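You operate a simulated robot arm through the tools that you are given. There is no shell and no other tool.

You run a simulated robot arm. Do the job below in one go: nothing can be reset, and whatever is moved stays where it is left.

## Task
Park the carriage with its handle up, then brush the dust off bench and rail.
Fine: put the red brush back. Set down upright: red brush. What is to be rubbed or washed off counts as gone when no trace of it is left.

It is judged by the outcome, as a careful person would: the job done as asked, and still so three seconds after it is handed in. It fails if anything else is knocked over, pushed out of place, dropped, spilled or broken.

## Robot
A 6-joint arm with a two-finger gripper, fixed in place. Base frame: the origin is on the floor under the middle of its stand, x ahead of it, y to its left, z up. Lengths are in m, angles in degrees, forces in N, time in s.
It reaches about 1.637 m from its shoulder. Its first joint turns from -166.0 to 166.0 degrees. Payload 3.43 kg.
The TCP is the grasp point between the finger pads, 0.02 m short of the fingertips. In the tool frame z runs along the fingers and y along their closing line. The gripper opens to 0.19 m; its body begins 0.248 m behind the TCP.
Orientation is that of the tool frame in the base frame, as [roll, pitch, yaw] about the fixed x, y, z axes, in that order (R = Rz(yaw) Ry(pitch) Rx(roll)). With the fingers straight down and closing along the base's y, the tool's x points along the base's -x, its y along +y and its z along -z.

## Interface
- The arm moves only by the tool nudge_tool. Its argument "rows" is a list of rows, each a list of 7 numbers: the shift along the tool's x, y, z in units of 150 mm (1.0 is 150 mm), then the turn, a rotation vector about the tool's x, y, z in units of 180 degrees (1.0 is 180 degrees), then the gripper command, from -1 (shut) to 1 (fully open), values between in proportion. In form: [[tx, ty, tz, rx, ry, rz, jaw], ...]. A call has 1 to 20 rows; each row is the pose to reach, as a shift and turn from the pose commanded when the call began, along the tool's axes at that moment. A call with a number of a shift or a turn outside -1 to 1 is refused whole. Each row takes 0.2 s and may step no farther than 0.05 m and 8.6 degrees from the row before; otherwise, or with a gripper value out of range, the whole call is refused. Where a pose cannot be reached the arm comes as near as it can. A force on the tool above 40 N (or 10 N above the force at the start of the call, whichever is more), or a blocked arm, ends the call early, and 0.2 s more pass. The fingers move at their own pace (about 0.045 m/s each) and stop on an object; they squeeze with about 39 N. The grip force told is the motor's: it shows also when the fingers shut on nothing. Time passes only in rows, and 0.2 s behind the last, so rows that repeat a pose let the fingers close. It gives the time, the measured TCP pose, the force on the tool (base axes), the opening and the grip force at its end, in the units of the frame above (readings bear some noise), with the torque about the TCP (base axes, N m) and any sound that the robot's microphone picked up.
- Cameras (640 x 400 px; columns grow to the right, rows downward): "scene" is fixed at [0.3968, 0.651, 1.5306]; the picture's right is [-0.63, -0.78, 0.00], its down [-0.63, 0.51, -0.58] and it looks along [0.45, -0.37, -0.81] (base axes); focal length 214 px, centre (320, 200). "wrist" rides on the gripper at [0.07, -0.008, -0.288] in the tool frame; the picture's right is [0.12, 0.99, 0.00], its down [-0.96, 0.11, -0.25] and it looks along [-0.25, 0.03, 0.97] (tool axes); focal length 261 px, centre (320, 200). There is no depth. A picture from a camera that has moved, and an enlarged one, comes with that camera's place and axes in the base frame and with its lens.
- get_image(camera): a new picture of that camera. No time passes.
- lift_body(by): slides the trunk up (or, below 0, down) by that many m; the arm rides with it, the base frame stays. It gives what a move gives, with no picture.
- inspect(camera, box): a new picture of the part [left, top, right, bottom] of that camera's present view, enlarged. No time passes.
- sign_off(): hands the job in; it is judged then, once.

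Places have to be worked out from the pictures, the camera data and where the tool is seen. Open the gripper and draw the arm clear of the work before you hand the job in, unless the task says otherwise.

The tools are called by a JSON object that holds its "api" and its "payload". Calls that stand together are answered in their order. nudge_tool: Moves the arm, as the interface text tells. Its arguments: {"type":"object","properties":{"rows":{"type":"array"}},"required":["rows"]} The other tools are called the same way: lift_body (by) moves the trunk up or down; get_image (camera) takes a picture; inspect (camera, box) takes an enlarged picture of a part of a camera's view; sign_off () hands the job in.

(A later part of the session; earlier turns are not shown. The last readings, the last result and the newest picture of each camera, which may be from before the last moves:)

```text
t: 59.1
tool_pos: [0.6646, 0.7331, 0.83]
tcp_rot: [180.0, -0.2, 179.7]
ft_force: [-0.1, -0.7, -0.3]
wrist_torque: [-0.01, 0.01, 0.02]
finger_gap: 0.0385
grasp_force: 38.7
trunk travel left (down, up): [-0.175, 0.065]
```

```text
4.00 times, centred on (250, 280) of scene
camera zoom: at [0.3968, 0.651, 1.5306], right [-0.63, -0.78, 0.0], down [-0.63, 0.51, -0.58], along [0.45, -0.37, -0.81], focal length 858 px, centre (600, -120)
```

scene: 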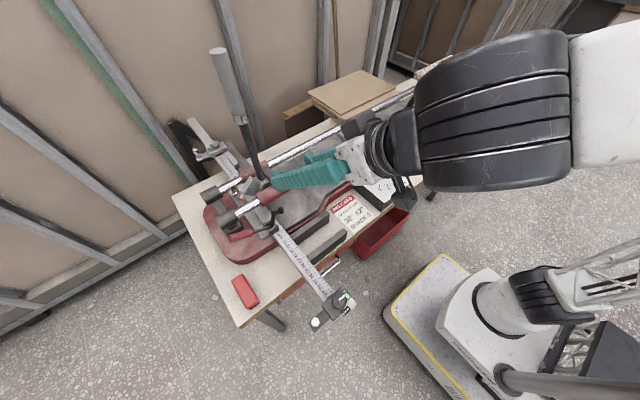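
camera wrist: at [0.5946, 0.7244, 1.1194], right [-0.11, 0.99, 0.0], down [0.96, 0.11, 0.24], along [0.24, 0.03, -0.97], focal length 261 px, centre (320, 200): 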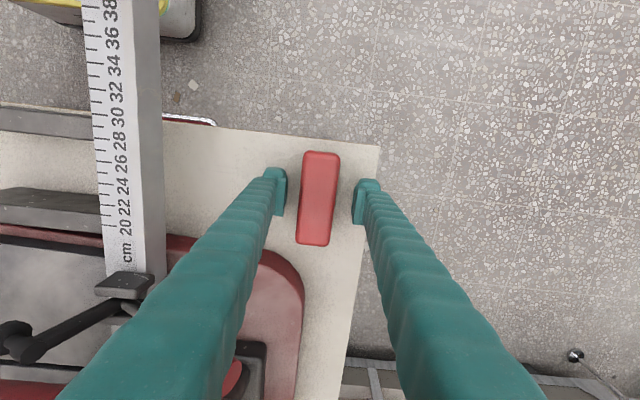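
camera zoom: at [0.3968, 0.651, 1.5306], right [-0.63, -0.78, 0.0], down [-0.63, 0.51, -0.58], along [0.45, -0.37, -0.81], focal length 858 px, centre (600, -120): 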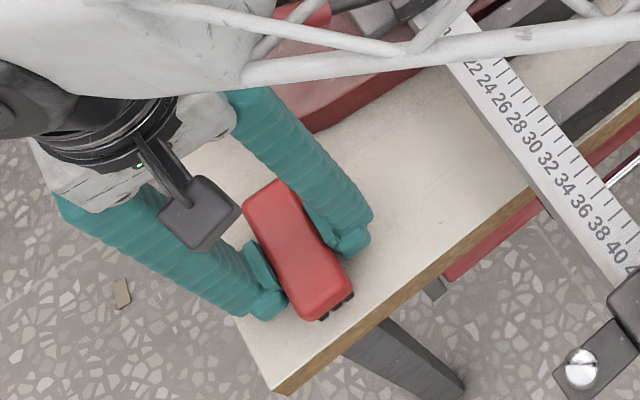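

Brush gripped (gap 38.5 mm); its home TCP is (0.6645, 0.733, 0.831). I lift it straight up.

{"api": "nudge_tool", "payload": {"rows": [[0, 0, -0.1, 0, 0, 0, -1], [0, 0, -0.25, 0, 0, 0, -1], [0, 0, -0.45, 0, 0, 0, -1], [0, 0, -0.7, 0, 0, 0, -1], [0, 0, -1, 0, 0, 0, -1], [0, 0, -1, 0, 0, 0, -1]]}}

{"api": "get_image", "payload": {"camera": "scene"}}

{"api": "get_image", "payload": {"camera": "wrist"}}

```text
t: 60.5
tool_pos: [0.6669, 0.7315, 0.9824]
tcp_rot: [179.8, -0.3, 179.7]
ft_force: [0.0, 0.4, -0.7]
wrist_torque: [0.03, 0.01, 0.0]
finger_gap: 0.0384
grasp_force: 38.7
trunk travel left (down, up): [-0.175, 0.065]
```

```text
taken
```

scene: 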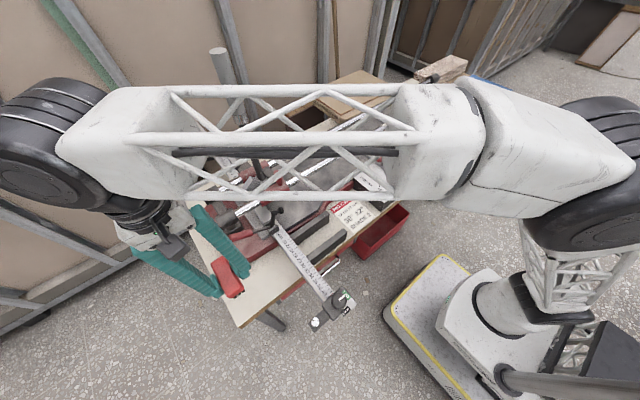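

```text
taken
camera wrist: at [0.5969, 0.7222, 1.2704], right [-0.11, 0.99, 0.0], down [0.96, 0.11, 0.24], along [0.24, 0.03, -0.97], focal length 261 px, centre (320, 200)
```

wrist: 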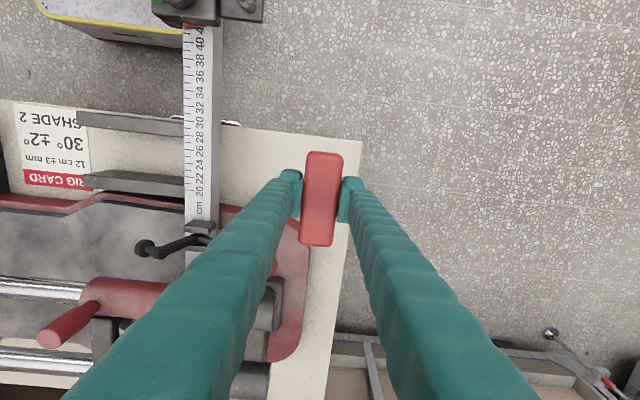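

Brush held firmly. I carry it at z≈1.05 along y toward the bench dust.

{"api": "nudge_tool", "payload": {"rows": [[0, -0.1, -0.2, 0, 0, 0, -1], [0, -0.3, -0.4, 0, 0, 0, -1], [0, -0.55, -0.47, 0, 0, 0, -1], [0, -0.8, -0.47, 0, 0, 0, -1], [0, -1, -0.47, 0, 0, 0, -1]]}}

{"api": "nudge_tool", "payload": {"rows": [[0, -0.25, 0, 0, 0, 0, -1], [0, -0.5, 0, 0, 0, 0, -1], [0, -0.75, 0, 0, 0, 0, -1], [0, -1, 0, 0, 0, 0, -1]]}}

{"api": "nudge_tool", "payload": {"rows": [[0, -0.25, 0, 0, 0, 0, -1], [0, -0.5, 0, 0, 0, 0, -1], [0, -0.75, 0, 0, 0, 0, -1], [0, -1, 0, 0, 0, 0, -1]]}}

{"api": "nudge_tool", "payload": {"rows": [[0, -0.25, 0, 0, 0, 0, -1], [0, -0.5, 0, 0, 0, 0, -1], [0, -0.75, 0, 0, 0, 0, -1], [0, -1, 0, 0, 0, 0, -1]]}}

{"api": "nudge_tool", "payload": {"rows": [[0, -0.25, 0, 0, 0, 0, -1], [0, -0.5, 0, 0, 0, 0, -1], [0, -0.75, 0, 0, 0, 0, -1], [0, -1, 0, 0, 0, 0, -1]]}}

{"api": "get_image", "payload": {"camera": "wrist"}}

{"api": "get_image", "payload": {"camera": "scene"}}

```text
t: 61.7
tool_pos: [0.6643, 0.5802, 1.0514]
tcp_rot: [-179.9, -0.3, 179.7]
ft_force: [0.0, 0.0, -1.7]
wrist_torque: [-0.13, -0.02, 0.02]
finger_gap: 0.0386
grasp_force: 38.9
trunk travel left (down, up): [-0.175, 0.065]
```

```text
t: 62.7
tool_pos: [0.665, 0.4321, 1.0519]
tcp_rot: [179.9, -0.2, 179.7]
ft_force: [-0.8, 0.7, -1.0]
wrist_torque: [-0.15, 0.0, 0.0]
finger_gap: 0.0386
grasp_force: 38.3
trunk travel left (down, up): [-0.175, 0.065]
```

```text
t: 63.7
tool_pos: [0.6646, 0.2821, 1.0516]
tcp_rot: [-180.0, -0.3, 179.8]
ft_force: [-0.7, 1.2, -0.6]
wrist_torque: [-0.11, 0.04, 0.0]
finger_gap: 0.0385
grasp_force: 39.1
trunk travel left (down, up): [-0.175, 0.065]
```

```text
t: 64.7
tool_pos: [0.6634, 0.1292, 1.051]
tcp_rot: [179.9, -0.2, 179.8]
ft_force: [-0.3, 1.0, -1.8]
wrist_torque: [-0.15, 0.01, -0.01]
finger_gap: 0.0385
grasp_force: 38.4
trunk travel left (down, up): [-0.175, 0.065]
```

```text
t: 65.7
tool_pos: [0.6621, -0.0191, 1.0517]
tcp_rot: [179.9, -0.2, 179.7]
ft_force: [0.5, 0.5, -1.6]
wrist_torque: [-0.11, 0.0, 0.01]
finger_gap: 0.0386
grasp_force: 38.7
trunk travel left (down, up): [-0.175, 0.065]
```

```text
taken
camera wrist: at [0.5923, -0.0269, 1.3399], right [-0.11, 0.99, 0.0], down [0.96, 0.11, 0.24], along [0.24, 0.03, -0.97], focal length 261 px, centre (320, 200)
```

wrist: 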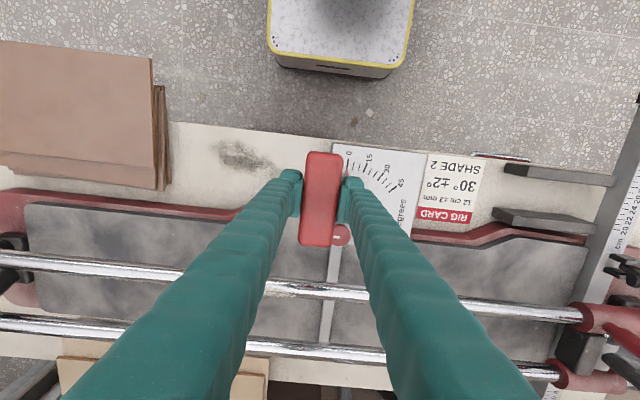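

```text
taken
```

scene: 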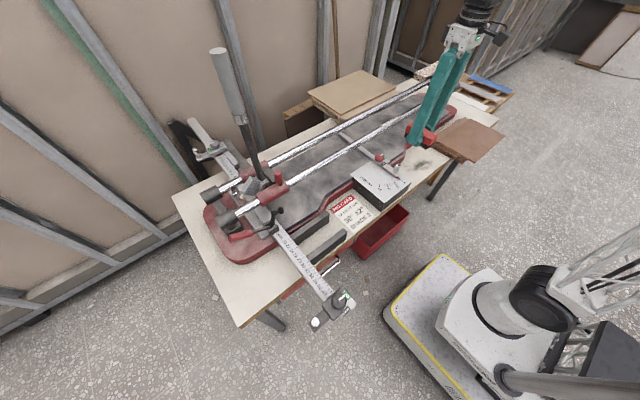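

The carriage remains parked with the handle up. I zoom on the dust patch and its neighbours for exact stroke limits.

{"api": "inspect", "payload": {"camera": "wrist", "box": [140, 100, 360, 230]}}

{"api": "inspect", "payload": {"camera": "scene", "box": [370, 110, 510, 200]}}

```text
2.91 times, centred on (250, 165) of wrist
camera zoom: at [0.5923, -0.0269, 1.3399], right [-0.11, 0.99, 0.0], down [0.96, 0.11, 0.24], along [0.24, 0.03, -0.97], focal length 758 px, centre (524, 302)
```

zoom: 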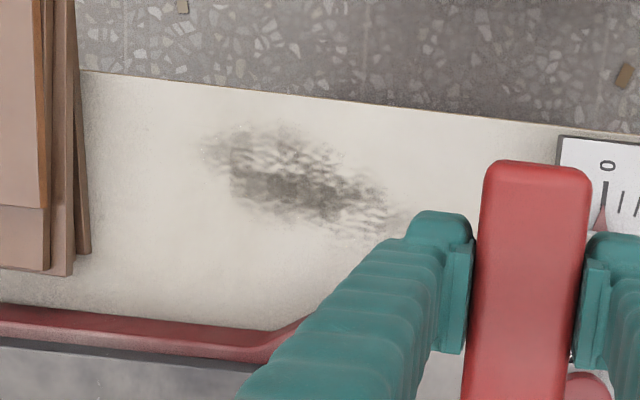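

```text
4.44 times, centred on (440, 155) of scene
camera zoom: at [0.3968, 0.651, 1.5306], right [-0.63, -0.78, 0.0], down [-0.63, 0.51, -0.58], along [0.45, -0.37, -0.81], focal length 953 px, centre (-213, 400)
```

zoom: 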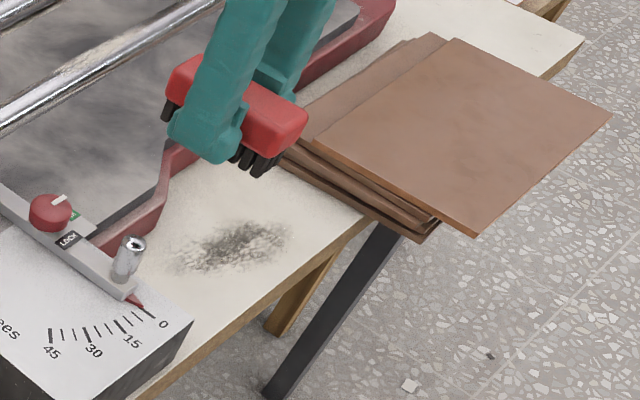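

The patch spans x 0.615–0.70, y -0.26…-0.09; the tile stack begins at y≈-0.32. With the 10.7 cm brush lying along x, y-strokes at x≈0.66 cover it all. I move above its +y end and lower most of the way.

{"api": "nudge_tool", "payload": {"rows": [[0.01, -0.15, 0, 0, 0, 0, -1], [0.02, -0.3, 0, 0, 0, 0, -1], [0.02, -0.42, 0.1, 0, 0, 0, -1], [0.02, -0.42, 0.35, 0, 0, 0, -1], [0.02, -0.42, 0.6, 0, 0, 0, -1], [0.02, -0.42, 0.85, 0, 0, 0, -1], [0.02, -0.42, 1, 0, 0, 0, -1]]}}

{"api": "get_image", "payload": {"camera": "wrist"}}

{"api": "inspect", "payload": {"camera": "scene", "box": [370, 110, 510, 200]}}

```text
t: 67.3
tool_pos: [0.6568, -0.08, 0.901]
tcp_rot: [179.9, -0.3, 179.7]
ft_force: [0.0, 0.5, -0.3]
wrist_torque: [-0.03, -0.06, 0.02]
finger_gap: 0.0386
grasp_force: 39.2
trunk travel left (down, up): [-0.175, 0.065]
```

```text
taken
camera wrist: at [0.5875, -0.0888, 1.1893], right [-0.11, 0.99, 0.0], down [0.96, 0.11, 0.24], along [0.24, 0.03, -0.97], focal length 261 px, centre (320, 200)
```

wrist: 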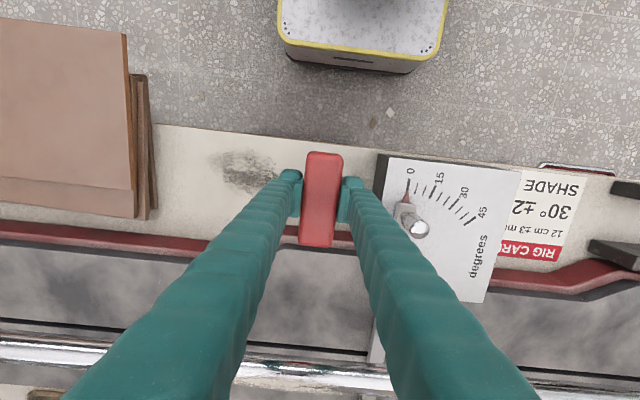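

```text
4.44 times, centred on (440, 155) of scene
camera zoom: at [0.3968, 0.651, 1.5306], right [-0.63, -0.78, 0.0], down [-0.63, 0.51, -0.58], along [0.45, -0.37, -0.81], focal length 953 px, centre (-213, 400)
```

zoom: 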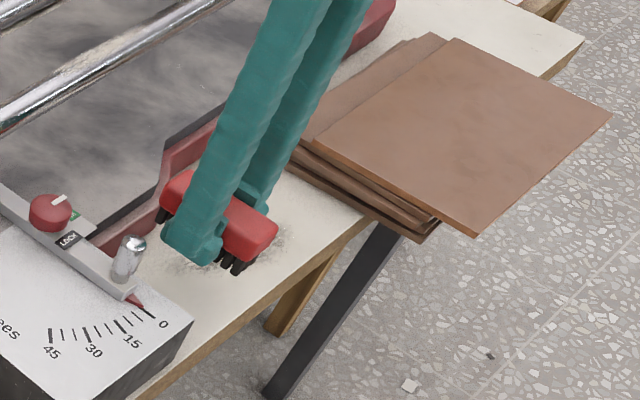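

Clear on both sides. I lower the last 7 cm until the bristles touch.

{"api": "nudge_tool", "payload": {"rows": [[0, 0, 0.2, 0, 0, 0, -1], [0, 0, 0.35, 0, 0, 0, -1], [0, 0, 0.44, 0, 0, 0, -1], [0, 0, 0.473, 0, 0, 0, -1], [0, 0, 0.473, 0, 0, 0, -1]]}}

{"api": "inspect", "payload": {"camera": "scene", "box": [370, 110, 510, 200]}}

```text
t: 68.5
tool_pos: [0.6579, -0.0819, 0.8309]
tcp_rot: [179.9, -0.2, 179.7]
ft_force: [-1.2, 1.0, 9.4]
wrist_torque: [-0.02, 0.14, 0.02]
finger_gap: 0.0386
grasp_force: 39.6
trunk travel left (down, up): [-0.175, 0.065]
```

```text
4.44 times, centred on (440, 155) of scene
camera zoom: at [0.3968, 0.651, 1.5306], right [-0.63, -0.78, 0.0], down [-0.63, 0.51, -0.58], along [0.45, -0.37, -0.81], focal length 953 px, centre (-213, 400)
```

zoom: 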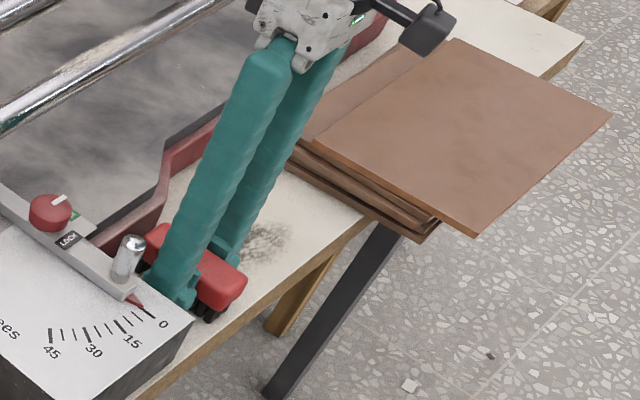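

Contact at about 9 N. I sweep slowly 15 cm toward -y through the patch.

{"api": "nudge_tool", "payload": {"rows": [[0, -0.15, 0, 0, 0, 0, -1], [0, -0.3, 0, 0, 0, 0, -1], [0, -0.45, 0, 0, 0, 0, -1], [0, -0.6, 0, 0, 0, 0, -1], [0, -0.75, 0, 0, 0, 0, -1], [0, -0.9, 0, 0, 0, 0, -1], [0, -1, 0, 0, 0, 0, -1]]}}

{"api": "get_image", "payload": {"camera": "wrist"}}

{"api": "inspect", "payload": {"camera": "scene", "box": [370, 110, 510, 200]}}

```text
t: 70.1
tool_pos: [0.6557, -0.2311, 0.8307]
tcp_rot: [-179.9, -0.2, 179.7]
ft_force: [-0.1, 8.0, 25.6]
wrist_torque: [0.15, 0.0, -0.02]
finger_gap: 0.0386
grasp_force: 38.6
trunk travel left (down, up): [-0.175, 0.065]
```

```text
taken
camera wrist: at [0.5855, -0.2397, 1.119], right [-0.11, 0.99, 0.0], down [0.96, 0.11, 0.24], along [0.24, 0.03, -0.97], focal length 261 px, centre (320, 200)
```

wrist: 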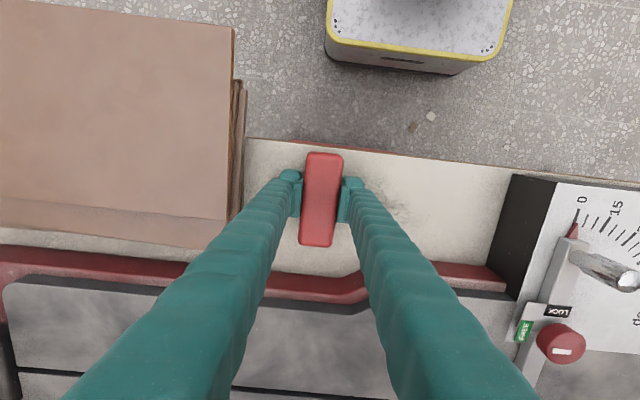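

```text
4.44 times, centred on (440, 155) of scene
camera zoom: at [0.3968, 0.651, 1.5306], right [-0.63, -0.78, 0.0], down [-0.63, 0.51, -0.58], along [0.45, -0.37, -0.81], focal length 953 px, centre (-213, 400)
```

zoom: 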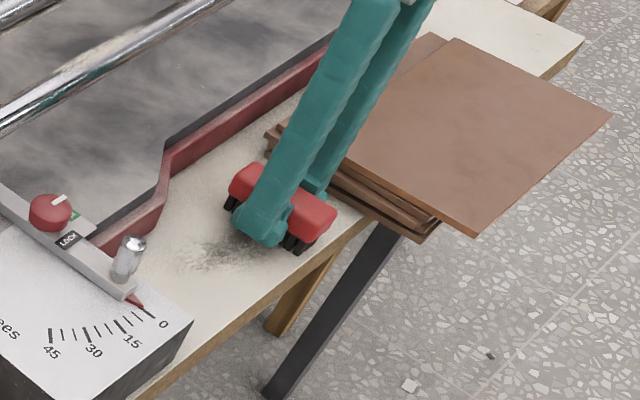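

The patch is fainter after one stroke, so several are needed. I extend a bit further -y and sweep back and forth.

{"api": "nudge_tool", "payload": {"rows": [[0, -0.12, -0.003, 0, 0, 0, -1], [0, 0.05, -0.003, 0, 0, 0, -1], [0, 0.25, -0.003, 0, 0, 0, -1], [0, 0.45, -0.003, 0, 0, 0, -1], [0, 0.65, -0.003, 0, 0, 0, -1], [0, 0.85, -0.003, 0, 0, 0, -1], [0, 1.0, -0.003, 0, 0, 0, -1], [0, 0.85, -0.003, 0, 0, 0, -1], [0, 0.65, -0.003, 0, 0, 0, -1], [0, 0.45, -0.003, 0, 0, 0, -1], [0, 0.25, -0.003, 0, 0, 0, -1], [0, 0.05, -0.003, 0, 0, 0, -1], [0, -0.12, -0.003, 0, 0, 0, -1]]}}

{"api": "inspect", "payload": {"camera": "scene", "box": [370, 110, 510, 200]}}

{"api": "get_image", "payload": {"camera": "wrist"}}

```text
t: 72.9
tool_pos: [0.6565, -0.2473, 0.8305]
tcp_rot: [179.9, -0.1, 179.6]
ft_force: [0.1, 3.6, 17.5]
wrist_torque: [0.12, 0.28, -0.05]
finger_gap: 0.0387
grasp_force: 38.8
trunk travel left (down, up): [-0.175, 0.065]
```

```text
4.44 times, centred on (440, 155) of scene
camera zoom: at [0.3968, 0.651, 1.5306], right [-0.63, -0.78, 0.0], down [-0.63, 0.51, -0.58], along [0.45, -0.37, -0.81], focal length 953 px, centre (-213, 400)
```

zoom: 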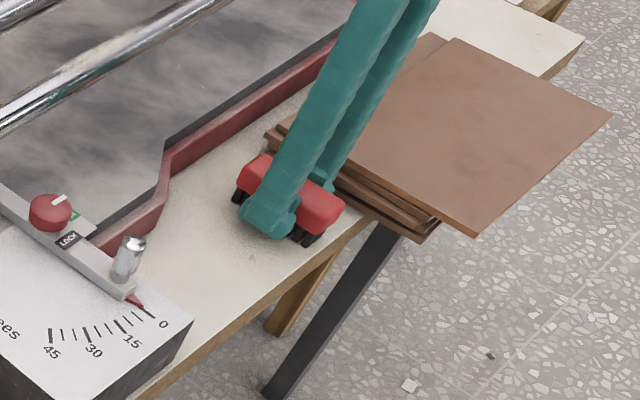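

```text
taken
camera wrist: at [0.5871, -0.2567, 1.1188], right [-0.11, 0.99, 0.0], down [0.96, 0.11, 0.24], along [0.24, 0.03, -0.97], focal length 261 px, centre (320, 200)
```

wrist: 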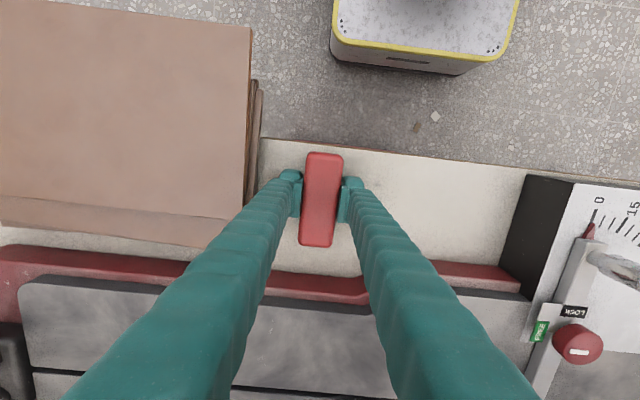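

Nearly clean. I do two more passes, one shifted slightly toward the cutter and one toward the bench edge.

{"api": "nudge_tool", "payload": {"rows": [[-0.08, 0.0, 0, 0, 0, 0, -1], [-0.08, 0.2, 0, 0, 0, 0, -1], [-0.08, 0.4, 0, 0, 0, 0, -1], [-0.08, 0.6, 0, 0, 0, 0, -1], [-0.08, 0.8, 0, 0, 0, 0, -1], [-0.08, 1.0, 0, 0, 0, 0, -1], [0.05, 1.0, 0, 0, 0, 0, -1], [0.05, 0.8, 0, 0, 0, 0, -1], [0.05, 0.6, 0, 0, 0, 0, -1], [0.05, 0.4, 0, 0, 0, 0, -1], [0.05, 0.2, 0, 0, 0, 0, -1], [0.05, 0.0, 0, 0, 0, 0, -1], [0, 0.2, 0, 0, 0, 0, -1], [0, 0.4, 0, 0, 0, 0, -1], [0, 0.6, 0, 0, 0, 0, -1], [0, 0.8, 0, 0, 0, 0, -1], [0, 1.0, 0, 0, 0, 0, -1]]}}

{"api": "inspect", "payload": {"camera": "scene", "box": [370, 110, 510, 200]}}

{"api": "get_image", "payload": {"camera": "wrist"}}

```text
t: 76.5
tool_pos: [0.6567, -0.0975, 0.8301]
tcp_rot: [179.8, -0.2, 179.6]
ft_force: [0.2, -0.6, -0.3]
wrist_torque: [0.12, 0.02, 0.0]
finger_gap: 0.0386
grasp_force: 38.9
trunk travel left (down, up): [-0.175, 0.065]
```

```text
4.44 times, centred on (440, 155) of scene
camera zoom: at [0.3968, 0.651, 1.5306], right [-0.63, -0.78, 0.0], down [-0.63, 0.51, -0.58], along [0.45, -0.37, -0.81], focal length 953 px, centre (-213, 400)
```

zoom: 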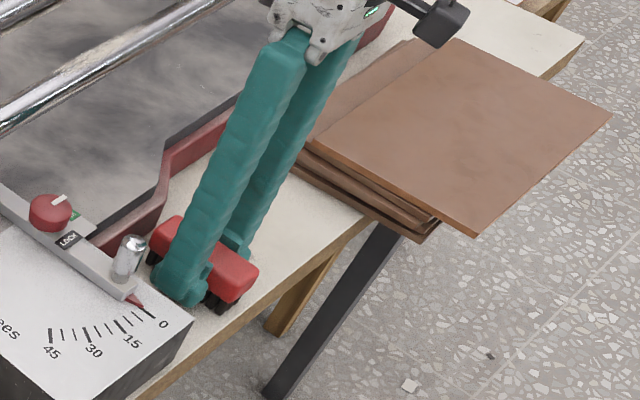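

```text
taken
camera wrist: at [0.5873, -0.1069, 1.1193], right [-0.11, 0.99, 0.0], down [0.96, 0.11, 0.24], along [0.24, 0.03, -0.97], focal length 261 px, centre (320, 200)
```

wrist: 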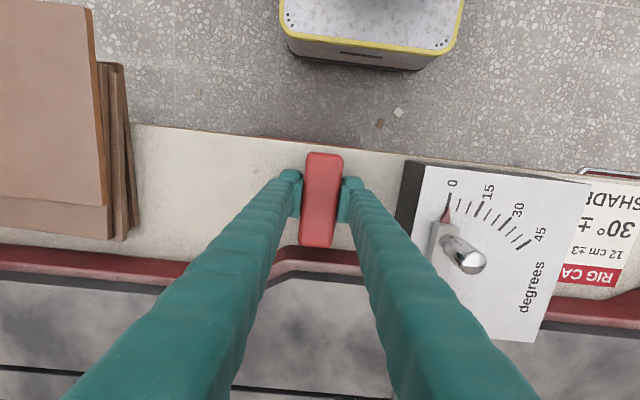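

The patch area looks clean; I lift 15 cm to inspect the whole area.

{"api": "nudge_tool", "payload": {"rows": [[0, 0, -0.2, 0, 0, 0, -1], [0, 0, -0.45, 0, 0, 0, -1], [0, 0, -0.7, 0, 0, 0, -1], [0, 0, -1, 0, 0, 0, -1], [0, 0, -1, 0, 0, 0, -1]]}}

{"api": "inspect", "payload": {"camera": "scene", "box": [370, 130, 470, 200]}}

{"api": "inspect", "payload": {"camera": "wrist", "box": [140, 100, 420, 260]}}

```text
t: 77.7
tool_pos: [0.6595, -0.0987, 0.9795]
tcp_rot: [179.8, -0.2, 179.7]
ft_force: [-0.2, -0.4, -1.4]
wrist_torque: [-0.01, 0.04, 0.03]
finger_gap: 0.0384
grasp_force: 38.7
trunk travel left (down, up): [-0.175, 0.065]
```

```text
5.71 times, centred on (420, 165) of scene
camera zoom: at [0.3968, 0.651, 1.5306], right [-0.63, -0.78, 0.0], down [-0.63, 0.51, -0.58], along [0.45, -0.37, -0.81], focal length 1226 px, centre (-251, 400)
```

zoom: 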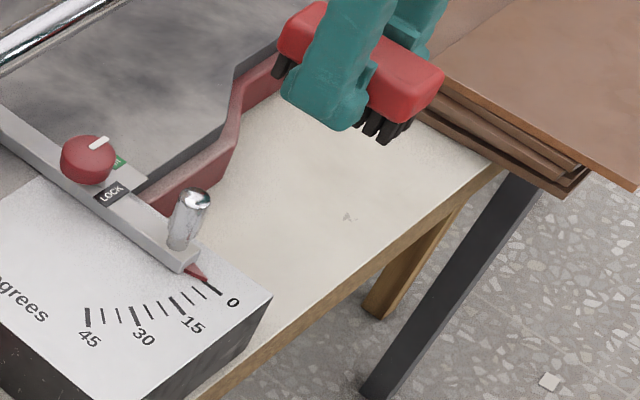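

```text
2.29 times, centred on (280, 180) of wrist
camera zoom: at [0.5901, -0.1084, 1.2682], right [-0.11, 0.99, 0.0], down [0.96, 0.11, 0.24], along [0.24, 0.03, -0.97], focal length 596 px, centre (411, 246)
```

zoom: 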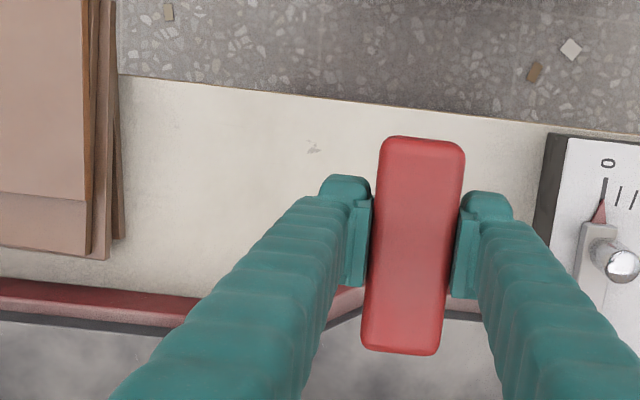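

A tiny speck remains visible; I zoom in to judge whether it is leftover dust or a mark in the bench surface like the one near the brush's home.

{"api": "inspect", "payload": {"camera": "wrist", "box": [260, 125, 300, 155]}}

{"api": "inspect", "payload": {"camera": "scene", "box": [415, 155, 455, 180]}}

{"api": "inspect", "payload": {"camera": "scene", "box": [255, 260, 305, 295]}}

```text
13.33 times, centred on (280, 140) of wrist
camera zoom: at [0.5901, -0.1084, 1.2682], right [-0.11, 0.99, 0.0], down [0.96, 0.11, 0.24], along [0.24, 0.03, -0.97], focal length 3475 px, centre (853, 1000)
```

zoom: 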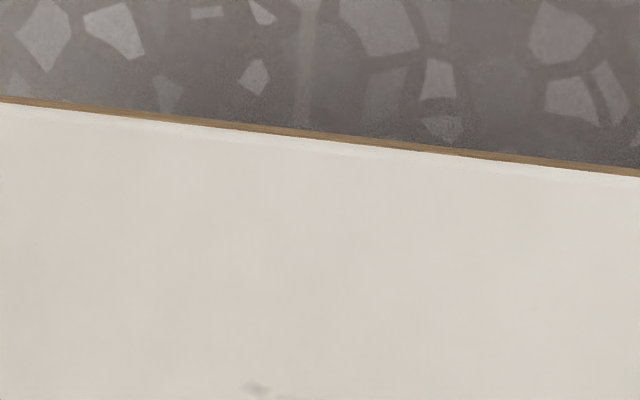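

```text
16.00 times, centred on (435, 168) of scene
camera zoom: at [0.3968, 0.651, 1.5306], right [-0.63, -0.78, 0.0], down [-0.63, 0.51, -0.58], along [0.45, -0.37, -0.81], focal length 3432 px, centre (-1520, 720)
```

zoom: 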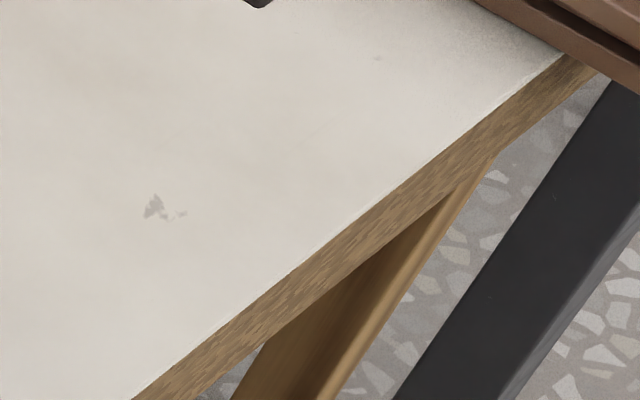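

```text
11.43 times, centred on (280, 278) of scene
camera zoom: at [0.3968, 0.651, 1.5306], right [-0.63, -0.78, 0.0], down [-0.63, 0.51, -0.58], along [0.45, -0.37, -0.81], focal length 2451 px, centre (777, -686)
```

zoom: 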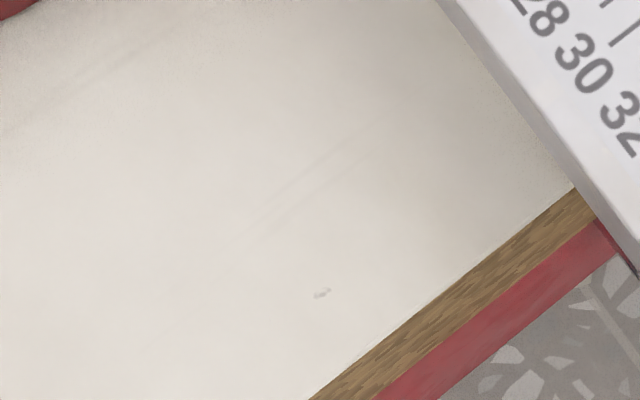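

The speck has crisp edges like other marks in the bench surface, but to be sure I give that spot a few more firm passes.

{"api": "nudge_tool", "payload": {"rows": [[0, -0.05, 0.3, 0, 0, 0, -1], [0, -0.1, 0.6, 0, 0, 0, -1], [0, -0.15, 0.85, 0, 0, 0, -1], [0, -0.2, 0.98, 0, 0, 0, -1], [0, -0.25, 1.0, 0, 0, 0, -1]]}}

{"api": "nudge_tool", "payload": {"rows": [[0, 0, 0.006, 0, 0, 0, -1], [0, -0.15, 0.008, 0, 0, 0, -1], [0, -0.3, 0.008, 0, 0, 0, -1], [0, -0.45, 0.008, 0, 0, 0, -1], [0, -0.6, 0.008, 0, 0, 0, -1], [0, -0.7, 0.008, 0, 0, 0, -1], [0, -0.55, 0.008, 0, 0, 0, -1], [0, -0.4, 0.008, 0, 0, 0, -1], [0, -0.25, 0.008, 0, 0, 0, -1], [0, -0.1, 0.008, 0, 0, 0, -1], [0, 0.1, 0.008, 0, 0, 0, -1], [0, 0.25, 0.008, 0, 0, 0, -1], [0, 0.1, 0.008, 0, 0, 0, -1], [0, -0.1, 0.008, 0, 0, 0, -1], [0, -0.25, 0.008, 0, 0, 0, -1], [0, -0.4, 0.008, 0, 0, 0, -1], [0, -0.55, 0.008, 0, 0, 0, -1], [0, -0.7, 0.008, 0, 0, 0, -1]]}}

{"api": "inspect", "payload": {"camera": "scene", "box": [385, 140, 455, 190]}}

```text
t: 78.9
tool_pos: [0.6569, -0.1363, 0.831]
tcp_rot: [179.9, -0.2, 179.8]
ft_force: [-1.0, -0.6, -0.1]
wrist_torque: [-0.03, -0.04, -0.02]
finger_gap: 0.0385
grasp_force: 39.2
trunk travel left (down, up): [-0.175, 0.065]
```

```text
t: 82.7
tool_pos: [0.6574, -0.2422, 0.8293]
tcp_rot: [-180.0, -0.2, 179.7]
ft_force: [0.5, 6.7, 28.6]
wrist_torque: [0.09, -0.14, -0.18]
finger_gap: 0.0385
grasp_force: 39.0
trunk travel left (down, up): [-0.175, 0.065]
```

```text
8.00 times, centred on (420, 165) of scene
camera zoom: at [0.3968, 0.651, 1.5306], right [-0.63, -0.78, 0.0], down [-0.63, 0.51, -0.58], along [0.45, -0.37, -0.81], focal length 1716 px, centre (-480, 480)
```

zoom: 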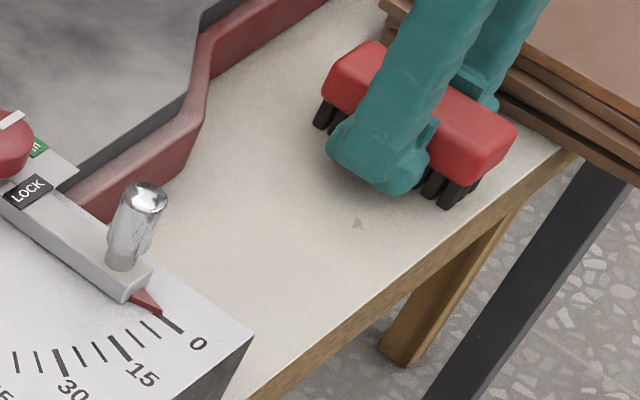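

The speck is unchanged, so it is part of the bench surface; the dust there is gone. I lift clear and move over the near rail (x≈0.83, top about z 0.98) at the dusty stretch.

{"api": "nudge_tool", "payload": {"rows": [[0, 0.05, -0.2, 0, 0, 0, -1], [0, 0.1, -0.45, 0, 0, 0, -1], [0, 0.15, -0.7, 0, 0, 0, -1], [0, 0.2, -1, 0, 0, 0, -1]]}}

{"api": "nudge_tool", "payload": {"rows": [[0, 0.1, -0.25, 0, 0, 0, -1], [-0.15, 0.3, -0.5, 0, 0, 0, -1], [-0.4, 0.5, -0.65, 0, 0, 0, -1], [-0.7, 0.6, -0.65, 0, 0, 0, -1], [-1, 0.7, -0.65, 0, 0, 0, -1], [-1, 0.7, -0.65, 0, 0, 0, -1]]}}

{"api": "get_image", "payload": {"camera": "wrist"}}

{"api": "inspect", "payload": {"camera": "scene", "box": [320, 70, 480, 190]}}

```text
t: 83.7
tool_pos: [0.6573, -0.2103, 0.9801]
tcp_rot: [179.9, -0.3, 179.7]
ft_force: [-0.8, -0.5, -1.0]
wrist_torque: [0.07, 0.1, 0.02]
finger_gap: 0.0388
grasp_force: 39.0
trunk travel left (down, up): [-0.175, 0.065]
```

```text
refused: row 2 steps farther than a row can; nothing moved
```

```text
taken
camera wrist: at [0.5891, -0.2201, 1.2682], right [-0.11, 0.99, 0.0], down [0.96, 0.11, 0.24], along [0.24, 0.03, -0.97], focal length 261 px, centre (320, 200)
```

wrist: 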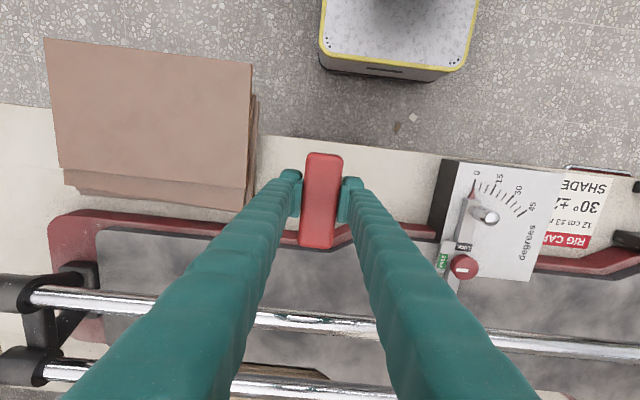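

```text
3.33 times, centred on (400, 130) of scene
camera zoom: at [0.3968, 0.651, 1.5306], right [-0.63, -0.78, 0.0], down [-0.63, 0.51, -0.58], along [0.45, -0.37, -0.81], focal length 715 px, centre (53, 433)
```

zoom: 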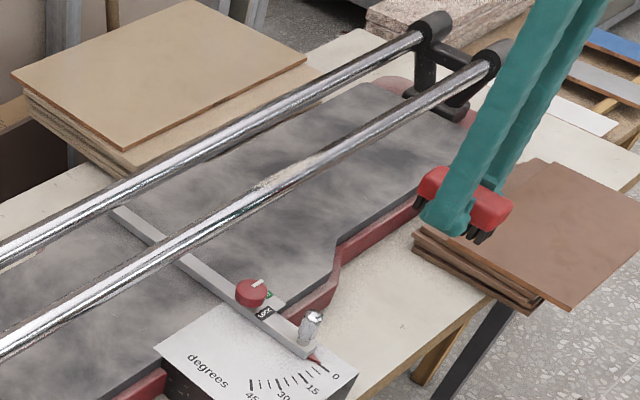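

Step too long; I repeat with smaller rows, rising to z≈1.07 and moving over toward the rail.

{"api": "nudge_tool", "payload": {"rows": [[0, 0.1, -0.25, 0, 0, 0, -1], [0, 0.2, -0.5, 0, 0, 0, -1], [-0.2, 0.35, -0.6, 0, 0, 0, -1], [-0.4, 0.5, -0.6, 0, 0, 0, -1], [-0.65, 0.65, -0.6, 0, 0, 0, -1], [-0.9, 0.75, -0.6, 0, 0, 0, -1], [-1, 0.75, -0.6, 0, 0, 0, -1], [-1, 0.75, -0.6, 0, 0, 0, -1]]}}

{"api": "get_image", "payload": {"camera": "wrist"}}

{"api": "inspect", "payload": {"camera": "scene", "box": [320, 70, 480, 190]}}

```text
t: 85.5
tool_pos: [0.8098, -0.0997, 1.0707]
tcp_rot: [179.9, -0.3, 179.6]
ft_force: [0.3, -0.2, -1.0]
wrist_torque: [-0.02, 0.04, 0.0]
finger_gap: 0.0387
grasp_force: 39.1
trunk travel left (down, up): [-0.175, 0.065]
```

```text
taken
camera wrist: at [0.74, -0.1082, 1.3584], right [-0.11, 0.99, 0.0], down [0.96, 0.11, 0.24], along [0.24, 0.03, -0.97], focal length 261 px, centre (320, 200)
```

wrist: 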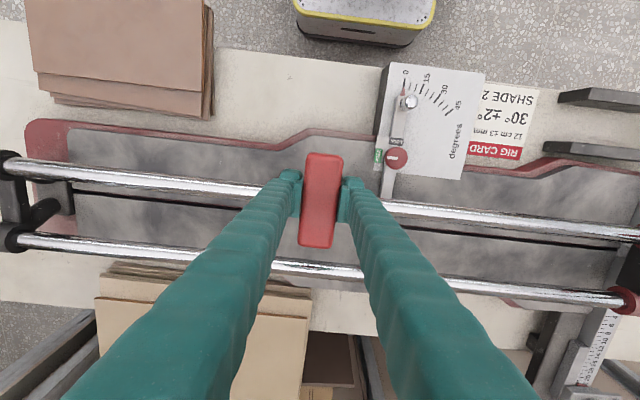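

```text
3.33 times, centred on (400, 130) of scene
camera zoom: at [0.3968, 0.651, 1.5306], right [-0.63, -0.78, 0.0], down [-0.63, 0.51, -0.58], along [0.45, -0.37, -0.81], focal length 715 px, centre (53, 433)
```

zoom: 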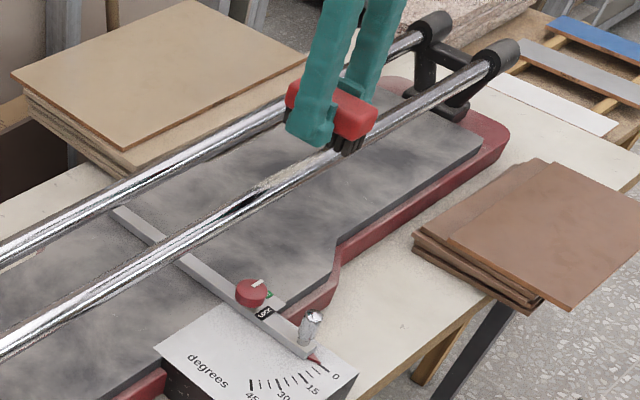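

The near rail passes at x≈0.834 seen from above. I shift over it at the +y end of the dust and lower to about 1.035.

{"api": "nudge_tool", "payload": {"rows": [[-0.08, 0.2, 0, 0, 0, 0, -1], [-0.155, 0.4, 0.05, 0, 0, 0, -1], [-0.155, 0.565, 0.15, 0, 0, 0, -1], [-0.155, 0.565, 0.24, 0, 0, 0, -1], [-0.155, 0.565, 0.24, 0, 0, 0, -1]]}}

{"api": "get_image", "payload": {"camera": "wrist"}}

{"api": "inspect", "payload": {"camera": "scene", "box": [320, 70, 480, 190]}}

```text
t: 86.7
tool_pos: [0.8331, -0.0159, 1.0318]
tcp_rot: [179.9, -0.3, 179.7]
ft_force: [0.4, -0.6, -1.0]
wrist_torque: [0.02, 0.02, -0.03]
finger_gap: 0.0387
grasp_force: 38.8
trunk travel left (down, up): [-0.175, 0.065]
```

```text
taken
camera wrist: at [0.7638, -0.0252, 1.3203], right [-0.11, 0.99, 0.0], down [0.96, 0.11, 0.24], along [0.24, 0.03, -0.97], focal length 261 px, centre (320, 200)
```

wrist: 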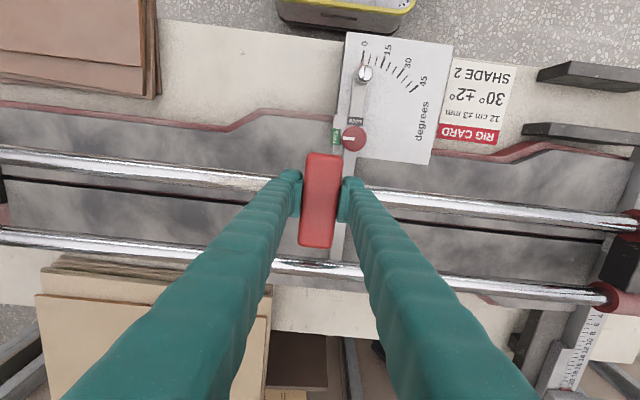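

```text
3.33 times, centred on (400, 130) of scene
camera zoom: at [0.3968, 0.651, 1.5306], right [-0.63, -0.78, 0.0], down [-0.63, 0.51, -0.58], along [0.45, -0.37, -0.81], focal length 715 px, centre (53, 433)
```

zoom: 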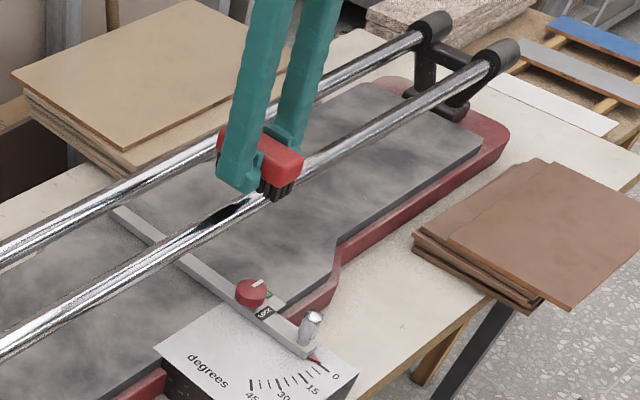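

Aligned over the rail. I feel for contact in small downward steps.

{"api": "nudge_tool", "payload": {"rows": [[0, 0, 0.04, 0, 0, 0, -1], [0, 0, 0.08, 0, 0, 0, -1]]}}

{"api": "nudge_tool", "payload": {"rows": [[0, 0, 0.015, 0, 0, 0, -1], [0, 0, 0.03, 0, 0, 0, -1]]}}

{"api": "inspect", "payload": {"camera": "scene", "box": [350, 90, 430, 150]}}

```text
t: 87.3
tool_pos: [0.8334, -0.016, 1.0193]
tcp_rot: [179.9, -0.2, 179.7]
ft_force: [0.1, 0.3, -0.3]
wrist_torque: [-0.02, 0.02, 0.02]
finger_gap: 0.0385
grasp_force: 39.1
trunk travel left (down, up): [-0.175, 0.065]
```

```text
t: 87.9
tool_pos: [0.8313, -0.0159, 1.016]
tcp_rot: [179.8, -0.2, 179.7]
ft_force: [0.3, 0.4, -0.8]
wrist_torque: [0.01, 0.01, -0.02]
finger_gap: 0.0385
grasp_force: 39.4
trunk travel left (down, up): [-0.175, 0.065]
```

```text
6.67 times, centred on (390, 120) of scene
camera zoom: at [0.3968, 0.651, 1.5306], right [-0.63, -0.78, 0.0], down [-0.63, 0.51, -0.58], along [0.45, -0.37, -0.81], focal length 1430 px, centre (-147, 733)
```

zoom: 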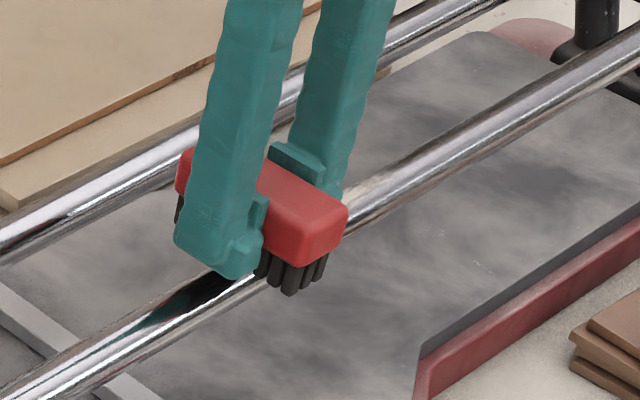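

No contact yet; continuing down in 3 mm steps.

{"api": "nudge_tool", "payload": {"rows": [[0, 0, 0.01, 0, 0, 0, -1], [0, 0, 0.02, 0, 0, 0, -1]]}}

{"api": "nudge_tool", "payload": {"rows": [[0, 0, 0.01, 0, 0, 0, -1], [0, 0, 0.02, 0, 0, 0, -1]]}}

{"api": "nudge_tool", "payload": {"rows": [[0, 0, 0.01, 0, 0, 0, -1], [0, 0, 0.02, 0, 0, 0, -1]]}}

```text
t: 88.5
tool_pos: [0.8316, -0.0153, 1.0141]
tcp_rot: [179.9, -0.2, 179.8]
ft_force: [-0.1, 0.5, -0.7]
wrist_torque: [0.01, -0.04, 0.01]
finger_gap: 0.0385
grasp_force: 38.6
trunk travel left (down, up): [-0.175, 0.065]
```

```text
t: 89.1
tool_pos: [0.8321, -0.0156, 1.0104]
tcp_rot: [179.9, -0.2, 179.6]
ft_force: [-0.5, -0.4, -0.3]
wrist_torque: [0.01, -0.01, 0.0]
finger_gap: 0.0386
grasp_force: 38.6
trunk travel left (down, up): [-0.175, 0.065]
```

```text
t: 89.7
tool_pos: [0.8318, -0.0156, 1.0067]
tcp_rot: [179.9, -0.2, 179.7]
ft_force: [-0.9, 1.0, -1.0]
wrist_torque: [0.0, -0.04, 0.01]
finger_gap: 0.0385
grasp_force: 38.5
trunk travel left (down, up): [-0.175, 0.065]
```

Still free at z≈1.007; I go on.

{"api": "nudge_tool", "payload": {"rows": [[0, 0, 0.01, 0, 0, 0, -1], [0, 0, 0.02, 0, 0, 0, -1]]}}

{"api": "nudge_tool", "payload": {"rows": [[0, 0, 0.007, 0, 0, 0, -1], [0, 0, 0.014, 0, 0, 0, -1]]}}

{"api": "inspect", "payload": {"camera": "scene", "box": [350, 90, 430, 150]}}

```text
t: 90.3
tool_pos: [0.8318, -0.0148, 1.0042]
tcp_rot: [179.9, -0.2, 179.7]
ft_force: [-0.3, 0.5, 1.9]
wrist_torque: [-0.05, 0.02, 0.0]
finger_gap: 0.0385
grasp_force: 38.7
trunk travel left (down, up): [-0.175, 0.065]
```

```text
t: 90.9
tool_pos: [0.8326, -0.0157, 1.0039]
tcp_rot: [179.9, -0.1, 179.8]
ft_force: [-0.7, 3.6, 22.2]
wrist_torque: [0.02, -0.14, -0.01]
finger_gap: 0.0386
grasp_force: 38.8
trunk travel left (down, up): [-0.175, 0.065]
```

```text
6.67 times, centred on (390, 120) of scene
camera zoom: at [0.3968, 0.651, 1.5306], right [-0.63, -0.78, 0.0], down [-0.63, 0.51, -0.58], along [0.45, -0.37, -0.81], focal length 1430 px, centre (-147, 733)
```

zoom: 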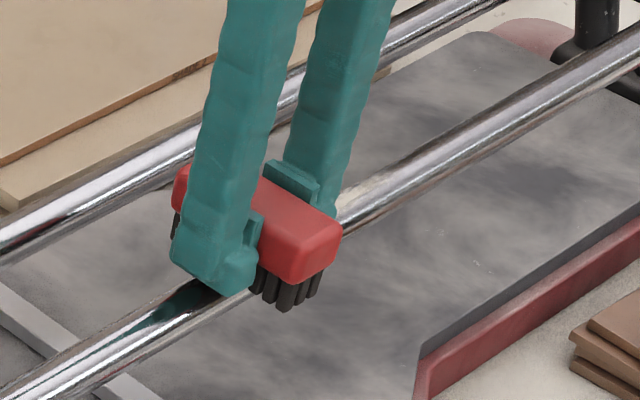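

Contact with the rail at z≈1.0035. I sweep along the rail toward -y.

{"api": "nudge_tool", "payload": {"rows": [[0, -0.15, -0.003, 0, 0, 0, -1], [0, -0.3, -0.003, 0, 0, 0, -1], [0, -0.45, -0.003, 0, 0, 0, -1], [0, -0.6, -0.003, 0, 0, 0, -1], [0, -0.75, -0.003, 0, 0, 0, -1], [0, -0.9, -0.003, 0, 0, 0, -1], [0, -1, -0.003, 0, 0, 0, -1]]}}

{"api": "inspect", "payload": {"camera": "scene", "box": [350, 90, 430, 150]}}

{"api": "get_image", "payload": {"camera": "wrist"}}

```text
t: 92.5
tool_pos: [0.8329, -0.1632, 1.0047]
tcp_rot: [-179.9, -0.1, 179.7]
ft_force: [-0.2, 8.3, 31.3]
wrist_torque: [0.12, -0.25, 0.06]
finger_gap: 0.0388
grasp_force: 39.1
trunk travel left (down, up): [-0.175, 0.065]
```

```text
6.67 times, centred on (390, 120) of scene
camera zoom: at [0.3968, 0.651, 1.5306], right [-0.63, -0.78, 0.0], down [-0.63, 0.51, -0.58], along [0.45, -0.37, -0.81], focal length 1430 px, centre (-147, 733)
```

zoom: 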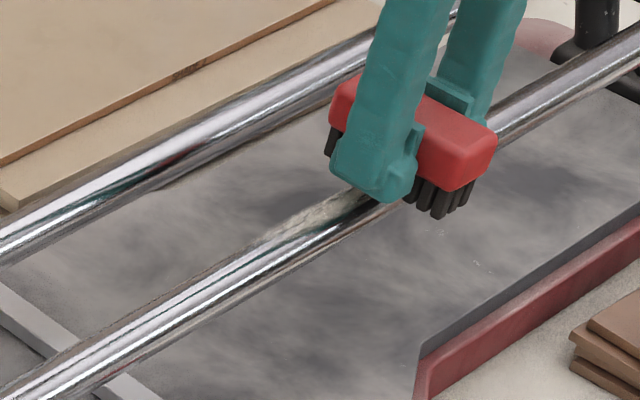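

```text
taken
camera wrist: at [0.7614, -0.1722, 1.2923], right [-0.11, 0.99, 0.0], down [0.96, 0.11, 0.24], along [0.24, 0.03, -0.97], focal length 261 px, centre (320, 200)
```

wrist: 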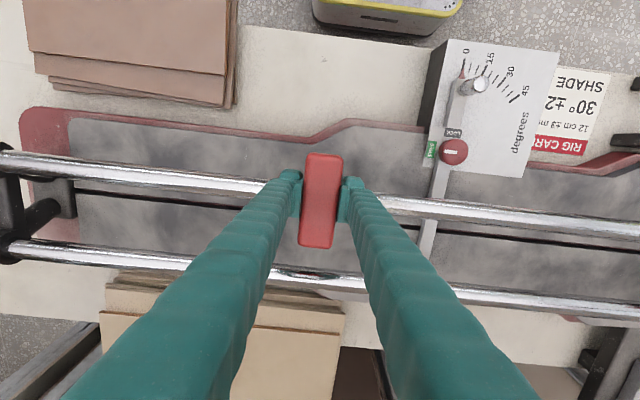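

Some dust remains; I make more back-and-forth strokes with slightly less pressure.

{"api": "nudge_tool", "payload": {"rows": [[0, -0.12, -0.004, 0, 0, 0, -1], [0, -0.25, -0.004, 0, 0, 0, -1], [0, -0.1, -0.004, 0, 0, 0, -1], [0, 0.1, -0.004, 0, 0, 0, -1], [0, 0.3, -0.004, 0, 0, 0, -1], [0, 0.5, -0.004, 0, 0, 0, -1], [0, 0.7, -0.004, 0, 0, 0, -1], [0, 0.9, -0.004, 0, 0, 0, -1], [0, 1.0, -0.004, 0, 0, 0, -1], [0, 0.8, -0.004, 0, 0, 0, -1], [0, 0.6, -0.004, 0, 0, 0, -1], [0, 0.4, -0.004, 0, 0, 0, -1], [0, 0.2, -0.004, 0, 0, 0, -1], [0, 0.0, -0.004, 0, 0, 0, -1], [0, -0.2, -0.004, 0, 0, 0, -1]]}}

{"api": "inspect", "payload": {"camera": "scene", "box": [350, 90, 430, 150]}}

```text
t: 95.7
tool_pos: [0.8304, -0.1961, 1.0036]
tcp_rot: [-180.0, -0.2, 179.7]
ft_force: [-0.1, -1.4, 9.7]
wrist_torque: [-0.07, -0.12, -0.02]
finger_gap: 0.0385
grasp_force: 39.2
trunk travel left (down, up): [-0.175, 0.065]
```

```text
6.67 times, centred on (390, 120) of scene
camera zoom: at [0.3968, 0.651, 1.5306], right [-0.63, -0.78, 0.0], down [-0.63, 0.51, -0.58], along [0.45, -0.37, -0.81], focal length 1430 px, centre (-147, 733)
```

zoom: 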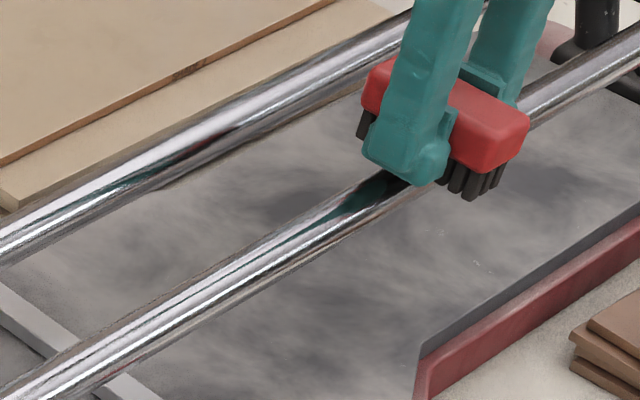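

The rail looks clean now. One more round trip for certainty, then lift and inspect.

{"api": "nudge_tool", "payload": {"rows": [[0, 0.15, 0.002, 0, 0, 0, -1], [0, 0.35, 0.002, 0, 0, 0, -1], [0, 0.55, 0.002, 0, 0, 0, -1], [0, 0.75, 0.002, 0, 0, 0, -1], [0, 0.95, 0.002, 0, 0, 0, -1], [0, 1.0, 0.002, 0, 0, 0, -1]]}}

{"api": "nudge_tool", "payload": {"rows": [[0, 0.2, 0, 0, 0, 0, -1], [0, 0.35, 0, 0, 0, 0, -1], [0, 0.2, 0, 0, 0, 0, -1], [0, 0.0, 0, 0, 0, 0, -1], [0, -0.2, 0, 0, 0, 0, -1], [0, -0.4, 0, 0, 0, 0, -1], [0, -0.6, 0, 0, 0, 0, -1], [0, -0.8, 0, 0, 0, 0, -1], [0, -1.0, 0, 0, 0, 0, -1]]}}

{"api": "nudge_tool", "payload": {"rows": [[0, 0, -0.2, 0, 0, 0, -1], [0, 0, -0.45, 0, 0, 0, -1], [0, 0, -0.7, 0, 0, 0, -1], [0, 0, -0.7, 0, 0, 0, -1]]}}

{"api": "inspect", "payload": {"camera": "scene", "box": [350, 90, 430, 150]}}

{"api": "get_image", "payload": {"camera": "wrist"}}

```text
t: 97.1
tool_pos: [0.8309, -0.0451, 1.0032]
tcp_rot: [179.9, -0.4, 179.6]
ft_force: [-0.3, 0.0, 1.6]
wrist_torque: [0.02, 0.03, 0.05]
finger_gap: 0.0387
grasp_force: 39.0
trunk travel left (down, up): [-0.175, 0.065]
```

```text
t: 99.1
tool_pos: [0.8316, -0.1954, 1.0036]
tcp_rot: [179.9, -0.2, 179.8]
ft_force: [-0.5, -0.3, 13.2]
wrist_torque: [-0.03, -0.11, -0.02]
finger_gap: 0.0387
grasp_force: 39.4
trunk travel left (down, up): [-0.175, 0.065]
```

```text
t: 100.1
tool_pos: [0.8309, -0.1941, 1.1092]
tcp_rot: [179.8, -0.3, 179.8]
ft_force: [0.1, 0.9, -1.2]
wrist_torque: [0.03, 0.02, -0.03]
finger_gap: 0.0386
grasp_force: 39.4
trunk travel left (down, up): [-0.175, 0.065]
```

```text
6.67 times, centred on (390, 120) of scene
camera zoom: at [0.3968, 0.651, 1.5306], right [-0.63, -0.78, 0.0], down [-0.63, 0.51, -0.58], along [0.45, -0.37, -0.81], focal length 1430 px, centre (-147, 733)
```

zoom: 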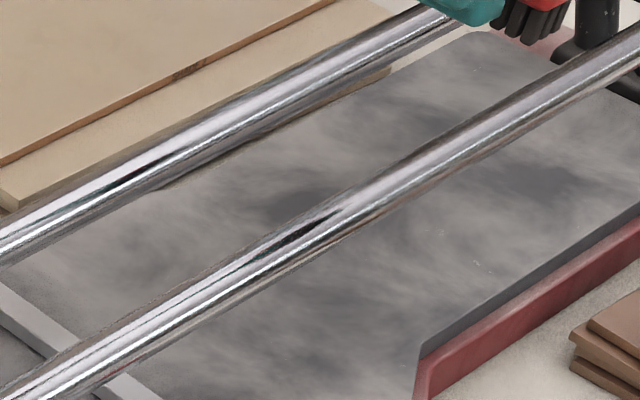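

```text
taken
camera wrist: at [0.7614, -0.2037, 1.3959], right [-0.11, 0.99, 0.0], down [0.96, 0.11, 0.24], along [0.24, 0.03, -0.97], focal length 261 px, centre (320, 200)
```

wrist: 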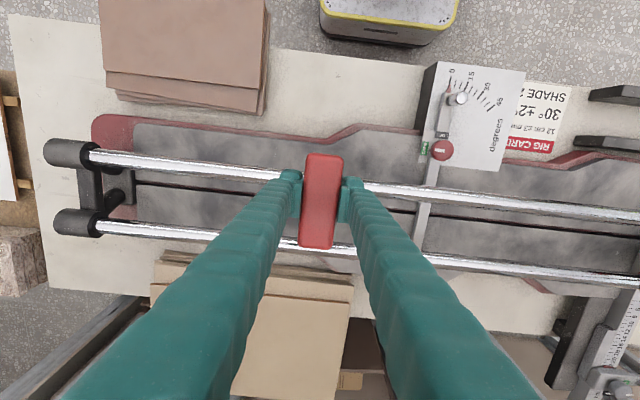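

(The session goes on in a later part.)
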